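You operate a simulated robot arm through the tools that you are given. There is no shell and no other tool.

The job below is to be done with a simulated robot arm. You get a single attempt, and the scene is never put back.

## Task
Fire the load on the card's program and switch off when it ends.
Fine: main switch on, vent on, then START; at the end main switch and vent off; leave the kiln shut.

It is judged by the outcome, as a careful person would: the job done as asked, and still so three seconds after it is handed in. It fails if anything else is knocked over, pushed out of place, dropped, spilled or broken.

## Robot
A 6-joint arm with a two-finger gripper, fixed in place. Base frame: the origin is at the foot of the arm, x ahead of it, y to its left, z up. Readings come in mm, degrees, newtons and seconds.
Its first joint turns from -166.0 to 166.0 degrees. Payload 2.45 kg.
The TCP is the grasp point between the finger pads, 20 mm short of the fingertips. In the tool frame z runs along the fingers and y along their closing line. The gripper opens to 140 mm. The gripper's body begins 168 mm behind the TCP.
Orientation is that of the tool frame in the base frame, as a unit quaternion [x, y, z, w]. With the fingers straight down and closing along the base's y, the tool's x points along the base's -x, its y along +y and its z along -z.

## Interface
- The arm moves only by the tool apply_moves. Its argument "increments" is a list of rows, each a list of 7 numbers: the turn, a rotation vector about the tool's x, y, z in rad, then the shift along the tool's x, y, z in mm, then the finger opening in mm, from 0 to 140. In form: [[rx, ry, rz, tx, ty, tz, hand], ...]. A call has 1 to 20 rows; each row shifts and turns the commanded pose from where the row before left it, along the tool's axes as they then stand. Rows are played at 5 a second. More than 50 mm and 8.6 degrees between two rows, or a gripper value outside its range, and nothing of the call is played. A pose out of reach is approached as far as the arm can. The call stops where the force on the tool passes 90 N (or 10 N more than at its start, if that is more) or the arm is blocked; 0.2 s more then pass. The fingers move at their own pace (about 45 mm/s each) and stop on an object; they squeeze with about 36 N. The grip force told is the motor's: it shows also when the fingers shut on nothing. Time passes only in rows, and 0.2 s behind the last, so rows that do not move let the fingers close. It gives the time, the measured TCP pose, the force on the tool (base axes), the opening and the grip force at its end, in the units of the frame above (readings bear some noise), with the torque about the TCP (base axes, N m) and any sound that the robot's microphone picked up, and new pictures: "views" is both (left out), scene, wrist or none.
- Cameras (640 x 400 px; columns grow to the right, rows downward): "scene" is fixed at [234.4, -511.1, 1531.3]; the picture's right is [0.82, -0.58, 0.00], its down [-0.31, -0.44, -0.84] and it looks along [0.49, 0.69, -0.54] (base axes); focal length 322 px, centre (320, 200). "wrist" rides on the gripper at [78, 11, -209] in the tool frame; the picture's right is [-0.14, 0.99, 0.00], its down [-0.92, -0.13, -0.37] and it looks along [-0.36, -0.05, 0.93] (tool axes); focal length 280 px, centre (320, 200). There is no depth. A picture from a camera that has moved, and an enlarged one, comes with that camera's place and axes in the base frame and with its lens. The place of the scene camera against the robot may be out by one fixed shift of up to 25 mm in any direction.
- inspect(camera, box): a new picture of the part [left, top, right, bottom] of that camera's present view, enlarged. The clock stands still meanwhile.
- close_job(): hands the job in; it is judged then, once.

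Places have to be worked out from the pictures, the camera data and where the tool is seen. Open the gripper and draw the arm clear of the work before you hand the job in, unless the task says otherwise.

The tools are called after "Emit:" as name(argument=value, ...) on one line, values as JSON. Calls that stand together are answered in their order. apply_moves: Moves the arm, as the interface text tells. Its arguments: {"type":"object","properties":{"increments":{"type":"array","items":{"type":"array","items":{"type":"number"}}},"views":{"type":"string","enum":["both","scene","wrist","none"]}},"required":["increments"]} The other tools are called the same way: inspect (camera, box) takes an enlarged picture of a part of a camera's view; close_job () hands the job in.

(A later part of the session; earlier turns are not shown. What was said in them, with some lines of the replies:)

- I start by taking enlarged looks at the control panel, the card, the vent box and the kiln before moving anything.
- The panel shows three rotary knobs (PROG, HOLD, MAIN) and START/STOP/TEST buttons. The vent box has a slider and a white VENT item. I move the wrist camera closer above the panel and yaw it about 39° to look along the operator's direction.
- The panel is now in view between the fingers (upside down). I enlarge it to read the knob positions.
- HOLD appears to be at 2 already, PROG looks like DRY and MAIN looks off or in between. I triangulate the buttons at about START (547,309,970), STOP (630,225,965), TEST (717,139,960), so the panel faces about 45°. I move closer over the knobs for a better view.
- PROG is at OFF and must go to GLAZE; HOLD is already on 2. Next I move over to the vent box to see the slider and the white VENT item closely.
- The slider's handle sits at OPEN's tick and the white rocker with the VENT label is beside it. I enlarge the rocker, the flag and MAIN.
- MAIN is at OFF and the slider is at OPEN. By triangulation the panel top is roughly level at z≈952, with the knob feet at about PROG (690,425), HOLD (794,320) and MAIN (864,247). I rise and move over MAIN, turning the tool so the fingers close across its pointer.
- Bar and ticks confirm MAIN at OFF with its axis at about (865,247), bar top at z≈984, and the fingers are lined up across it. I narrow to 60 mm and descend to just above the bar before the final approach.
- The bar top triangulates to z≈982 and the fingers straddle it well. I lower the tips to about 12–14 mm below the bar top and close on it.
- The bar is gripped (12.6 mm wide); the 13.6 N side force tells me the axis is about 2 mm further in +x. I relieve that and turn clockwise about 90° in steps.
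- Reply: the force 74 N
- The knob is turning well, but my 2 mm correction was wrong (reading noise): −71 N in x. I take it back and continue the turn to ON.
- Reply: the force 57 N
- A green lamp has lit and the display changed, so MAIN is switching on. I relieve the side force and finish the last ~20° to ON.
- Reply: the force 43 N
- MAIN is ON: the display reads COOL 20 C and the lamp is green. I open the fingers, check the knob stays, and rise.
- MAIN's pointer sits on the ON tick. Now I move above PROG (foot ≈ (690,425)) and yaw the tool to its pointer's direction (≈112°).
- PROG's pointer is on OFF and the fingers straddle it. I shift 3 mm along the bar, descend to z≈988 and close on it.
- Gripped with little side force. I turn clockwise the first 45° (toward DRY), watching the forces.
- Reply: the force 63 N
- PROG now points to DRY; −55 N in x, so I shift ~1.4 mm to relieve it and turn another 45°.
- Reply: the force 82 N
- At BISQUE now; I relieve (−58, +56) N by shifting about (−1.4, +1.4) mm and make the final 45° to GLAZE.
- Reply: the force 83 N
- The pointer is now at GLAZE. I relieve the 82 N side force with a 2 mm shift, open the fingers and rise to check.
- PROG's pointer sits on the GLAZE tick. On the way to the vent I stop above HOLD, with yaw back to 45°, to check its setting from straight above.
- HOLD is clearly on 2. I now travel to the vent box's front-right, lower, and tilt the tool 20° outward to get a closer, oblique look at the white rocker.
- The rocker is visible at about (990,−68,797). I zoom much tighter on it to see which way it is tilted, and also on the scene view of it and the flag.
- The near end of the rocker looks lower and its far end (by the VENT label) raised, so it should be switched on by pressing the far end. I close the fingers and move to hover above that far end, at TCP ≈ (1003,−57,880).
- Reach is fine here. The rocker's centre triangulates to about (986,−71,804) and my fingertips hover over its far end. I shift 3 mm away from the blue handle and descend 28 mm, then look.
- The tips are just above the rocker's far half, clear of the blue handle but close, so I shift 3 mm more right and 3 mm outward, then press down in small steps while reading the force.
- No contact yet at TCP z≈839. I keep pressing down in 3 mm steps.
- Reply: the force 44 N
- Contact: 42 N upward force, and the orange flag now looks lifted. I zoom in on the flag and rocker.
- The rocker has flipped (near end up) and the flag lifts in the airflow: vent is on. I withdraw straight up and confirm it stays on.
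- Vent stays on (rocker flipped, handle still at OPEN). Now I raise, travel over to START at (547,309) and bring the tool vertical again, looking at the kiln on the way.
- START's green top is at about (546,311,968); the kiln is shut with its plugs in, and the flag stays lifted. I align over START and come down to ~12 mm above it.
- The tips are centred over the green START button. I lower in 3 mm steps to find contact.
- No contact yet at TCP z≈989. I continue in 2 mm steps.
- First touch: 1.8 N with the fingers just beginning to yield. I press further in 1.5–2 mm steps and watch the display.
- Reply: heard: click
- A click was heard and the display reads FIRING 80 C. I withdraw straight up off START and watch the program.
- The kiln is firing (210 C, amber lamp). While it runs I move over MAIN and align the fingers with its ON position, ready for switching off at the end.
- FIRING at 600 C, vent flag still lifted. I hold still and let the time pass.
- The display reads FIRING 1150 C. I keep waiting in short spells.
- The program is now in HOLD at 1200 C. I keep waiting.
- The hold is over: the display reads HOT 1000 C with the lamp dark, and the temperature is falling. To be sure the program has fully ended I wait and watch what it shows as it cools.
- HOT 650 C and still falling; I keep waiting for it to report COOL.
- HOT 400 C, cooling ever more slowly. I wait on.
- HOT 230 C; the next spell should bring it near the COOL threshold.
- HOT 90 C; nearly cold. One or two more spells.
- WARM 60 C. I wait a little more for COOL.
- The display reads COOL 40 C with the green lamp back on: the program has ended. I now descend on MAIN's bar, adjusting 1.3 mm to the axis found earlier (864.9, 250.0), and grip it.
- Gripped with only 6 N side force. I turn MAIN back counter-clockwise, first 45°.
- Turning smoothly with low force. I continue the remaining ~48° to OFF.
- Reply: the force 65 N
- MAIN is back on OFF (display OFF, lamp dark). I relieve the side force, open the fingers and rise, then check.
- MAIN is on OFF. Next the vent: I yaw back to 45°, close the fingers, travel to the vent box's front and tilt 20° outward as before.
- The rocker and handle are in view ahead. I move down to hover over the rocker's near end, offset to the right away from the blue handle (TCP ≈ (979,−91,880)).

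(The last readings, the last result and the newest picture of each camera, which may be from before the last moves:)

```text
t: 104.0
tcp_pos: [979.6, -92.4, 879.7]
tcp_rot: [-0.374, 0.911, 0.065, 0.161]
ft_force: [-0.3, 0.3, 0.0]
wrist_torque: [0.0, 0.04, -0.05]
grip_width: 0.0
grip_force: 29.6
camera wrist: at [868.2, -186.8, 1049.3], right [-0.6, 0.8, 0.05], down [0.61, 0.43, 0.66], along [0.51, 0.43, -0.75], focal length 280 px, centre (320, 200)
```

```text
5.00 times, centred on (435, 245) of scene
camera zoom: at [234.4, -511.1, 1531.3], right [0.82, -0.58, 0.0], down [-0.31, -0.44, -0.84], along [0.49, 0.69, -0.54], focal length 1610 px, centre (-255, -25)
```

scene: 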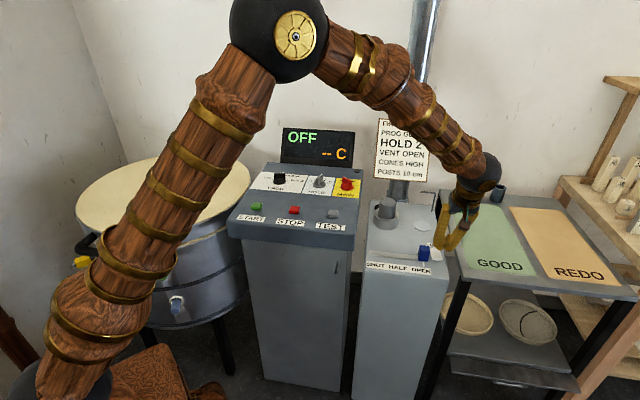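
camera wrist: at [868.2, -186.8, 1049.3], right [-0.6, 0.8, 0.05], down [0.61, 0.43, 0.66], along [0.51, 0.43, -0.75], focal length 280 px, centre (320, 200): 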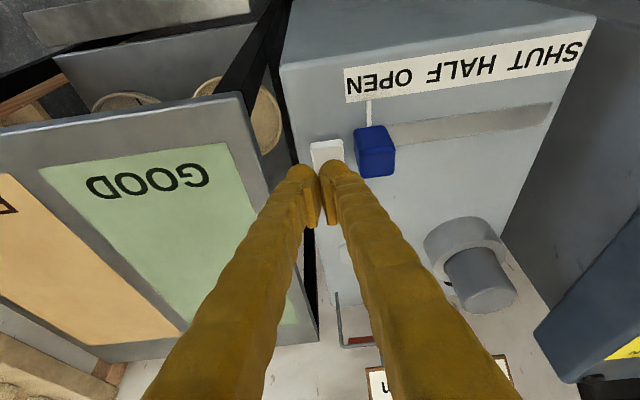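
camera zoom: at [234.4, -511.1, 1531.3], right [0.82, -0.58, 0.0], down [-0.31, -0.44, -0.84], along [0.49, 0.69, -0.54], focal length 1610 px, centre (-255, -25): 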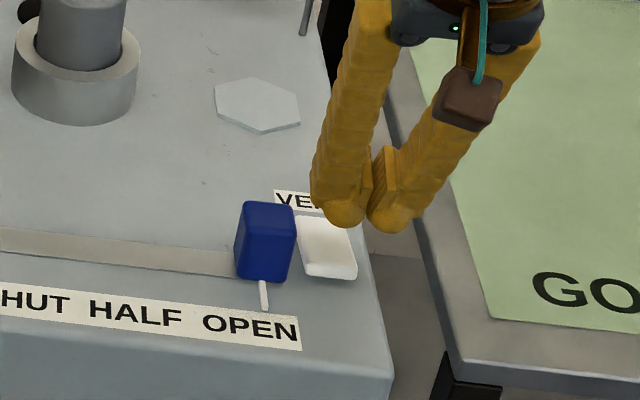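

The handle's right face is at about 29 mm from the rocker's centre line and its top at z≈837. I shift 3 mm further right for clearance, lower to TCP z≈850 and look again.

Emit:
apply_moves(increments=[[0, 0, 0, 0, -3, 0, 0], [0, 0, 0, 5.1, 0, 14.1, 0], [0, 0, 0, 5.1, 0, 14.1, 0]])

Emit:
inspect(camera="wrist", box=[240, 80, 400, 220])

Emit:
inspect(camera="scene", box=[395, 205, 475, 285])

```text
t: 104.8
tcp_pos: [980.1, -92.4, 849.0]
tcp_rot: [-0.374, 0.911, 0.067, 0.161]
ft_force: [0.1, -0.6, 0.5]
wrist_torque: [0.03, 0.01, 0.02]
grip_width: 0.0
grip_force: 29.3
camera wrist: at [870.3, -188.0, 1018.1], right [-0.6, 0.8, 0.05], down [0.62, 0.43, 0.66], along [0.51, 0.43, -0.75], focal length 280 px, centre (320, 200)
```

scene: 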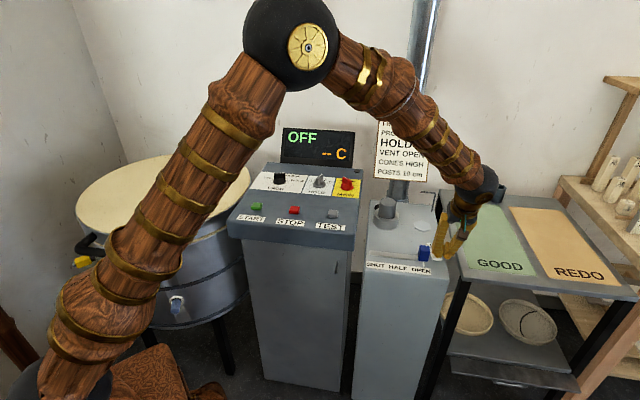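
wrist: 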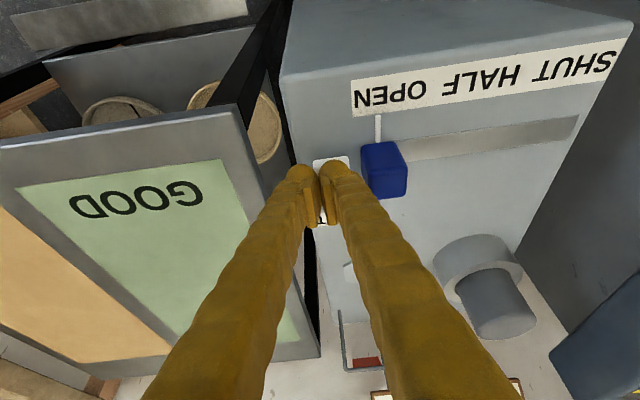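

```text
2.86 times, centred on (320, 150) of wrist
camera zoom: at [870.3, -188.0, 1018.1], right [-0.6, 0.8, 0.05], down [0.62, 0.43, 0.66], along [0.51, 0.43, -0.75], focal length 801 px, centre (320, 343)
```

zoom: 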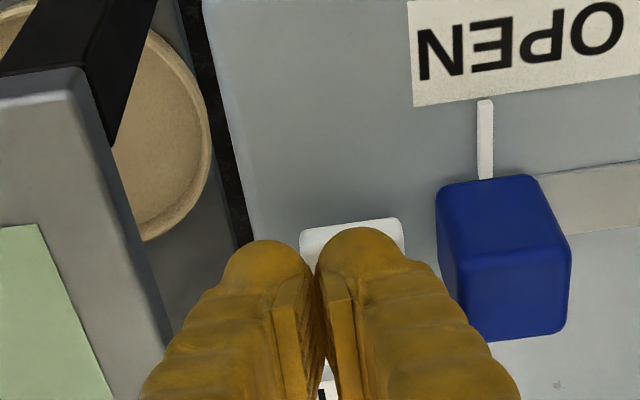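

```text
5.00 times, centred on (435, 245) of scene
camera zoom: at [234.4, -511.1, 1531.3], right [0.82, -0.58, 0.0], down [-0.31, -0.44, -0.84], along [0.49, 0.69, -0.54], focal length 1610 px, centre (-255, -25)
```

zoom: 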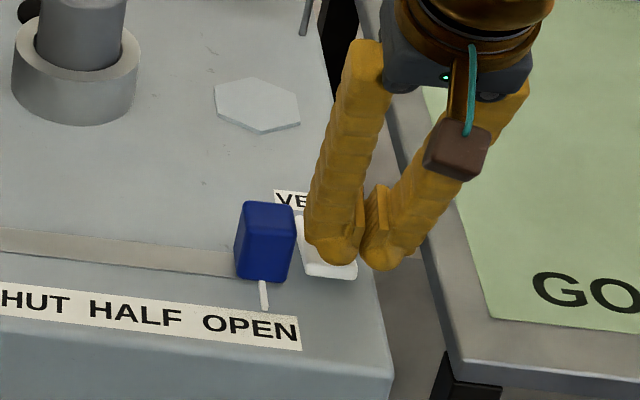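

The fingers clear the handle by several millimetres; I add 2.5 mm more to the right and press down in 3 mm steps on the near end.

Emit:
apply_moves(increments=[[0, 0, 0, 0, -2.5, 0, 0], [0, 0, 0, 1.03, 0, 2.82, 0], [0, 0, 0, 1.03, 0, 2.82, 0], [0, 0, 0, 1.03, 0, 2.82, 0]], views="wrist")

```text
t: 105.8
tcp_pos: [982.7, -95.1, 840.0]
tcp_rot: [-0.375, 0.911, 0.066, 0.16]
ft_force: [0.4, -0.9, 1.5]
wrist_torque: [-0.01, 0.03, -0.02]
grip_width: 0.0
grip_force: 29.2
camera wrist: at [871.3, -189.6, 1009.8], right [-0.6, 0.8, 0.05], down [0.62, 0.43, 0.66], along [0.51, 0.43, -0.75], focal length 280 px, centre (320, 200)
```

wrist: 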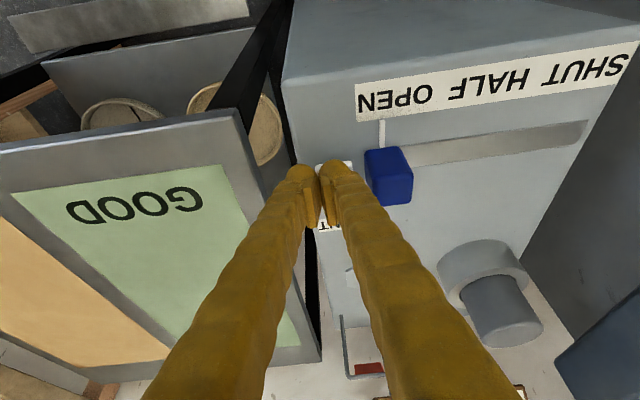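

No contact yet at z≈840. I continue down in 2–3 mm steps.

Emit:
apply_moves(increments=[[0, 0, 0, 1.03, 0, 2.82, 0], [0, 0, 0, 0.68, 0, 1.88, 0], [0, 0, 0, 0.68, 0, 1.88, 0]], views="wrist")

Emit:
inspect(camera="wrist", box=[240, 100, 440, 240])

```text
t: 106.6
tcp_pos: [983.8, -95.5, 832.2]
tcp_rot: [-0.375, 0.911, 0.067, 0.161]
ft_force: [-0.2, 0.5, -0.4]
wrist_torque: [0.02, 0.02, -0.02]
grip_width: 0.0
grip_force: 29.4
camera wrist: at [871.5, -190.2, 1002.3], right [-0.6, 0.8, 0.05], down [0.62, 0.43, 0.66], along [0.51, 0.43, -0.75], focal length 280 px, centre (320, 200)
```

wrist: 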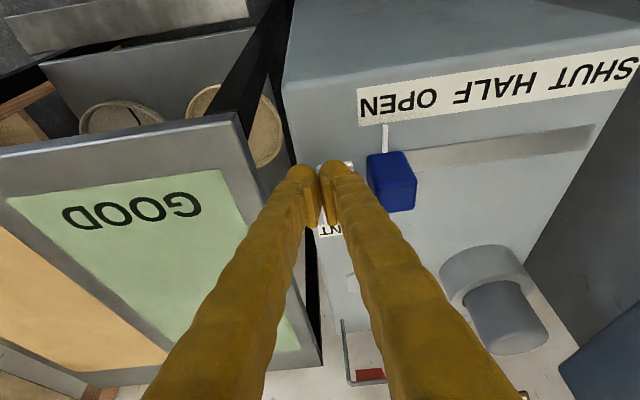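

```text
2.86 times, centred on (340, 170) of wrist
camera zoom: at [871.5, -190.2, 1002.3], right [-0.6, 0.8, 0.05], down [0.62, 0.43, 0.66], along [0.51, 0.43, -0.75], focal length 801 px, centre (263, 286)
```

zoom: 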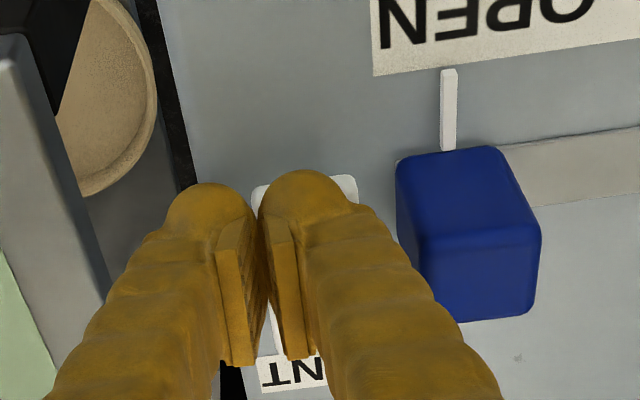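

Still no contact at z≈832, and the fingers keep clear of the handle. I continue in 2 mm steps.

Emit:
apply_moves(increments=[[0, 0, 0, 0.68, 0, 1.88, 0], [0, 0, 0, 0.68, 0, 1.88, 0]], views="wrist")

```text
t: 107.2
tcp_pos: [982.5, -96.3, 831.0]
tcp_rot: [-0.374, 0.911, 0.065, 0.161]
ft_force: [-13.3, 4.3, 39.0]
wrist_torque: [0.21, 0.73, 0.0]
grip_width: 0.2
grip_force: 29.5
camera wrist: at [871.1, -190.3, 1000.7], right [-0.6, 0.8, 0.05], down [0.61, 0.43, 0.66], along [0.51, 0.43, -0.75], focal length 280 px, centre (320, 200)
```

wrist: 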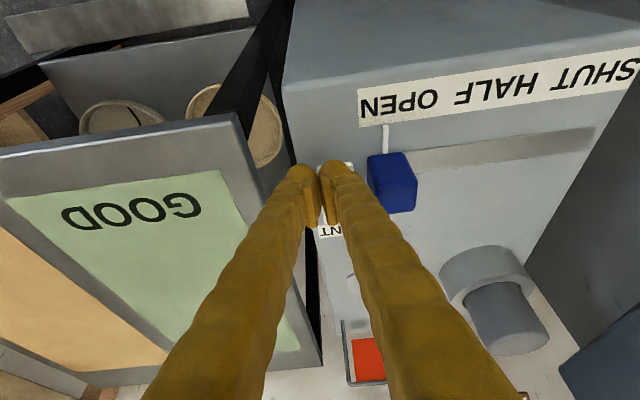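

39 N on contact and the orange flag has dropped back: the vent has switched off. I withdraw straight up and verify.

Emit:
apply_moves(increments=[[0, 0, 0, -3.4, 0, -9.4, 0], [0, 0, 0, -13.7, 0, -37.6, 0], [0, 0, 0, -13.7, 0, -37.6, 0], [0, 0, 0, -13.7, 0, -37.6, 0]])

Emit:
inspect(camera="scene", box=[370, 175, 470, 285])

Emit:
inspect(camera="wrist", box=[250, 80, 410, 200])

```text
t: 108.2
tcp_pos: [982.9, -96.3, 958.7]
tcp_rot: [-0.374, 0.911, 0.065, 0.161]
ft_force: [0.5, 0.2, -1.4]
wrist_torque: [-0.02, 0.01, 0.01]
grip_width: 0.2
grip_force: 29.4
camera wrist: at [872.0, -191.2, 1128.4], right [-0.61, 0.79, 0.05], down [0.62, 0.43, 0.66], along [0.5, 0.43, -0.75], focal length 280 px, centre (320, 200)
```

scene: 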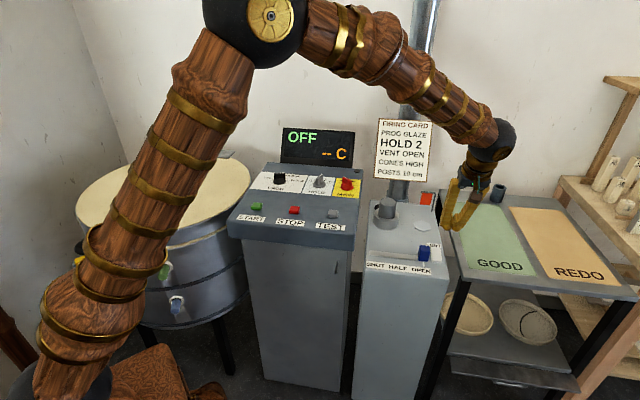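
wrist: 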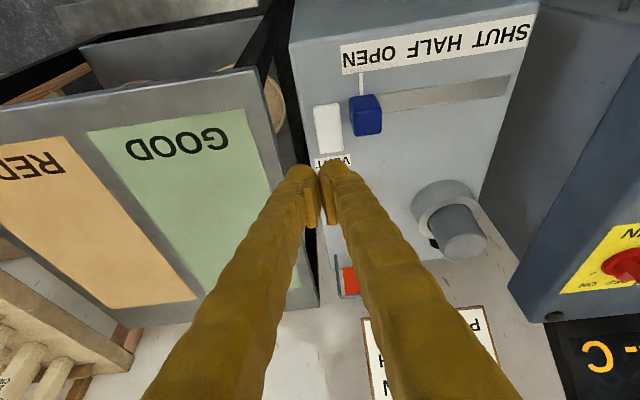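

```text
3.64 times, centred on (420, 230) of scene
camera zoom: at [234.4, -511.1, 1531.3], right [0.82, -0.58, 0.0], down [-0.31, -0.44, -0.84], along [0.49, 0.69, -0.54], focal length 1171 px, centre (-44, 91)
```

zoom: 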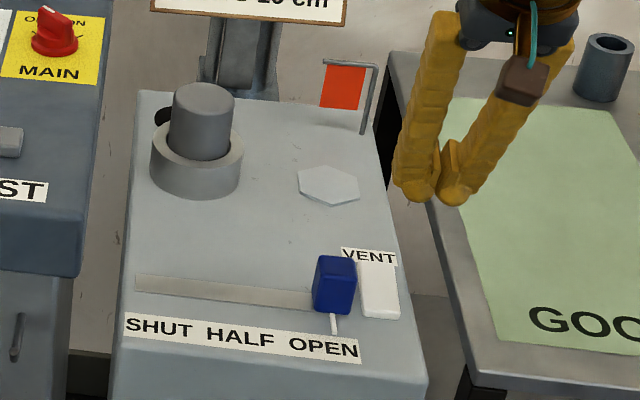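

```text
3.33 times, centred on (330, 140) of wrist
camera zoom: at [872.0, -191.2, 1128.4], right [-0.61, 0.79, 0.05], down [0.62, 0.43, 0.66], along [0.5, 0.43, -0.75], focal length 935 px, centre (287, 400)
```

zoom: 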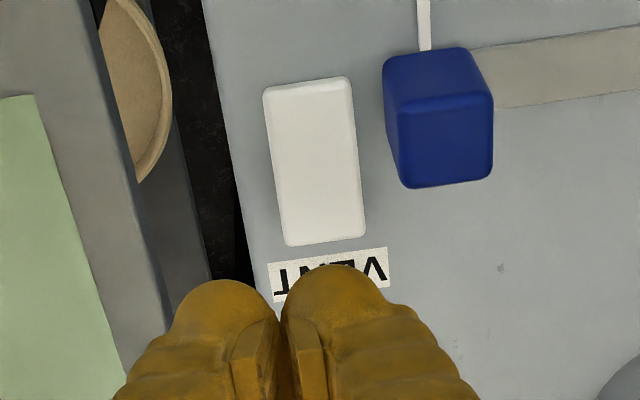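

Vent is off (rocker back, flag hanging), the slider is untouched at OPEN, MAIN is OFF. I draw the arm up and back clear of the work and open the gripper.

Emit:
apply_moves(increments=[[0, 0, 0, -0.2, 19.3, -38.6, 0], [0, 0, 0, -0.2, 19.3, -38.6, 0], [0, 0, 0, -0.2, 19.3, -38.6, 0], [0, 0, 0, -0.2, 19.3, -38.6, 40], [0, 0, 0, -0.2, 19.3, -38.6, 80], [0, 0, 0, -0.2, 19.3, -38.6, 120], [0, 0, 0, -0.2, 19.3, -38.6, 140], [0, 0, 0, -0.2, 19.3, -38.6, 140], [0, 0.1163, 0, 0, 0, 0, 140], [0, 0.1163, 0, 0, 0, 0, 140], [0, 0.1163, 0, 0, 0, 0, 140], [0, 0, 0, 35, 0, -20, 140], [0, 0, 0, 35, 0, -20, 140], [0, 0, 0, 35, 0, -20, 140], [0, 0, 0, 35, 0, -20, 140]])

Emit:
inspect(camera="scene", box=[220, 110, 470, 290])

Emit:
inspect(camera="scene", box=[60, 130, 260, 330])

```text
t: 111.4
tcp_pos: [702.5, -157.1, 1331.9]
tcp_rot: [-0.381, 0.925, 0.0, 0.0]
ft_force: [1.0, 0.4, 0.1]
wrist_torque: [0.04, 0.02, 0.0]
grip_width: 139.8
grip_force: 0.0
camera wrist: at [638.1, -205.5, 1540.0], right [-0.6, 0.8, 0.0], down [0.74, 0.56, 0.37], along [0.29, 0.22, -0.93], focal length 280 px, centre (320, 200)
```

scene: 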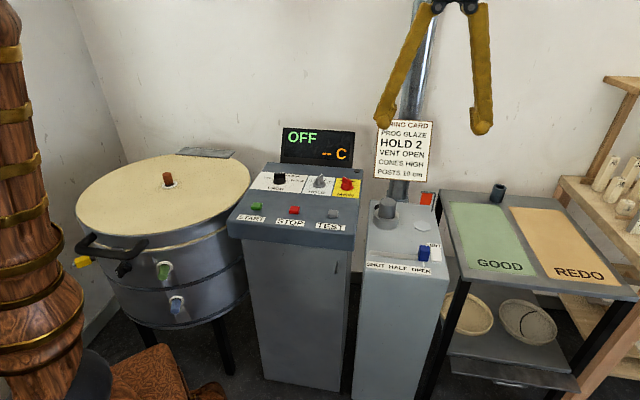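
wrist: 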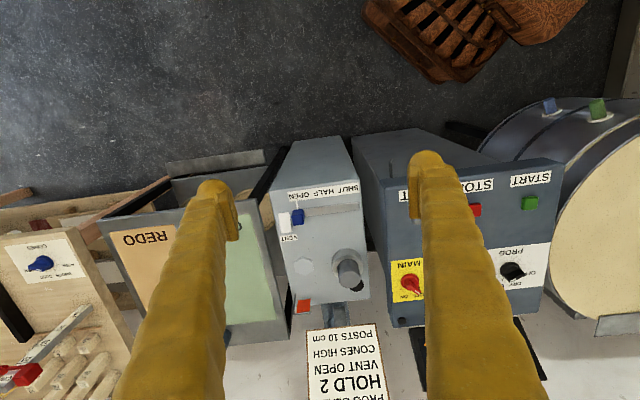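

```text
2.22 times, centred on (345, 200) of scene
camera zoom: at [234.4, -511.1, 1531.3], right [0.82, -0.58, 0.0], down [-0.31, -0.44, -0.84], along [0.49, 0.69, -0.54], focal length 715 px, centre (264, 200)
```

zoom: 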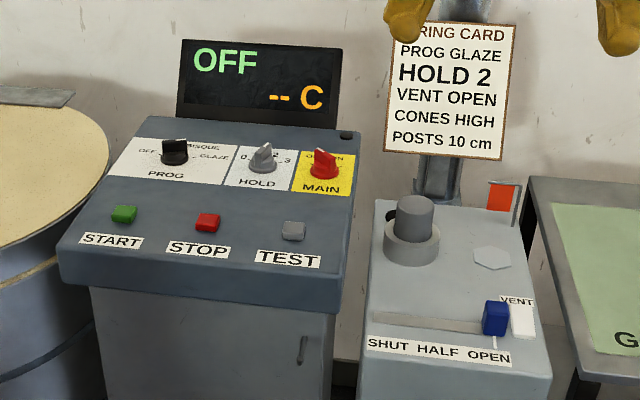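

```text
2.00 times, centred on (160, 230) of scene
camera zoom: at [234.4, -511.1, 1531.3], right [0.82, -0.58, 0.0], down [-0.31, -0.44, -0.84], along [0.49, 0.69, -0.54], focal length 644 px, centre (640, 140)
```

zoom: 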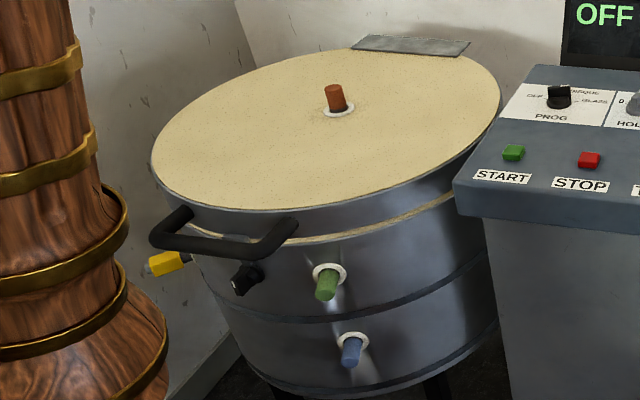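

Everything looks right: display OFF, MAIN OFF, vent flag down, kiln shut. In the wrist view I notice a small dial plate on the rack at left, so I check it before handing in.

Emit:
inspect(camera="wrist", box=[0, 200, 160, 400])

Emit:
inspect(camera="wrist", box=[0, 220, 90, 310])

Emit:
inspect(camera="scene", box=[540, 60, 640, 300])

```text
2.00 times, centred on (80, 300) of wrist
camera zoom: at [638.1, -205.5, 1540.0], right [-0.6, 0.8, 0.0], down [0.74, 0.56, 0.37], along [0.29, 0.22, -0.93], focal length 561 px, centre (800, 0)
```

zoom: 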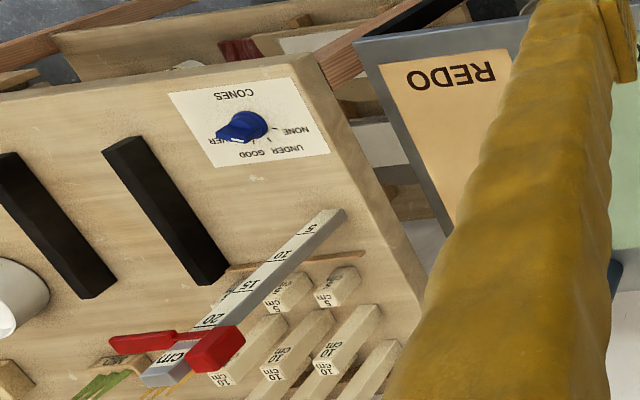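

```text
4.44 times, centred on (45, 265) of wrist
camera zoom: at [638.1, -205.5, 1540.0], right [-0.6, 0.8, 0.0], down [0.74, 0.56, 0.37], along [0.29, 0.22, -0.93], focal length 1246 px, centre (1542, -89)
```

zoom: 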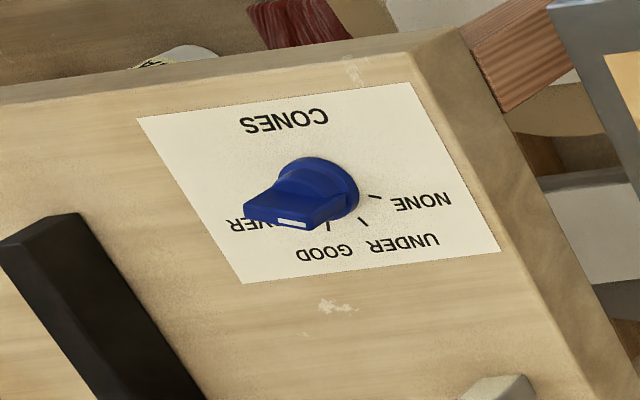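

```text
1.67 times, centred on (590, 180) of scene
camera zoom: at [234.4, -511.1, 1531.3], right [0.82, -0.58, 0.0], down [-0.31, -0.44, -0.84], along [0.49, 0.69, -0.54], focal length 536 px, centre (-130, 233)
```

zoom: 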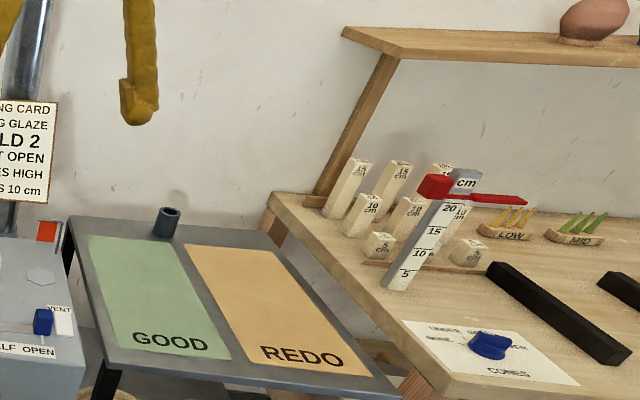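

The dial is a cone-result marker (NONE/UNDER/GOOD/OVER), which this job doesn't ask for, so I leave it. The GLAZE, hold 2 program has run to its end, MAIN and vent are off, the kiln is shut and the arm is clear with the gripper open. I hand the job in.

Emit:
close_job()

```text
The job is handed in.
```

The firing is done. The card's program (GLAZE, hold 2) ran to its end, and I have handed the job in.

- **Setup:** I turned MAIN on and set PROG from OFF to GLAZE. HOLD was already on 2 and the vent slider was already at OPEN. I then switched the vent on and pressed START.
- **Firing:** The display went through FIRING to HOLD at 1200 C, then HOT and WARM as it cooled. I waited until it showed COOL at 40 C with the green lamp lit before switching anything off.
- **Switch-off:** MAIN is on OFF and the display reads OFF. The vent rocker is off and its orange flag is hanging again.
- **Left as is:** The kiln stayed shut throughout. PROG is still on GLAZE, HOLD on 2 and the vent slider at OPEN, since you didn't ask for those to be put back. I also left the CONES dial on the wooden bench alone.

The arm is drawn clear with the gripper open, and I saw nothing knocked over or moved out of place.
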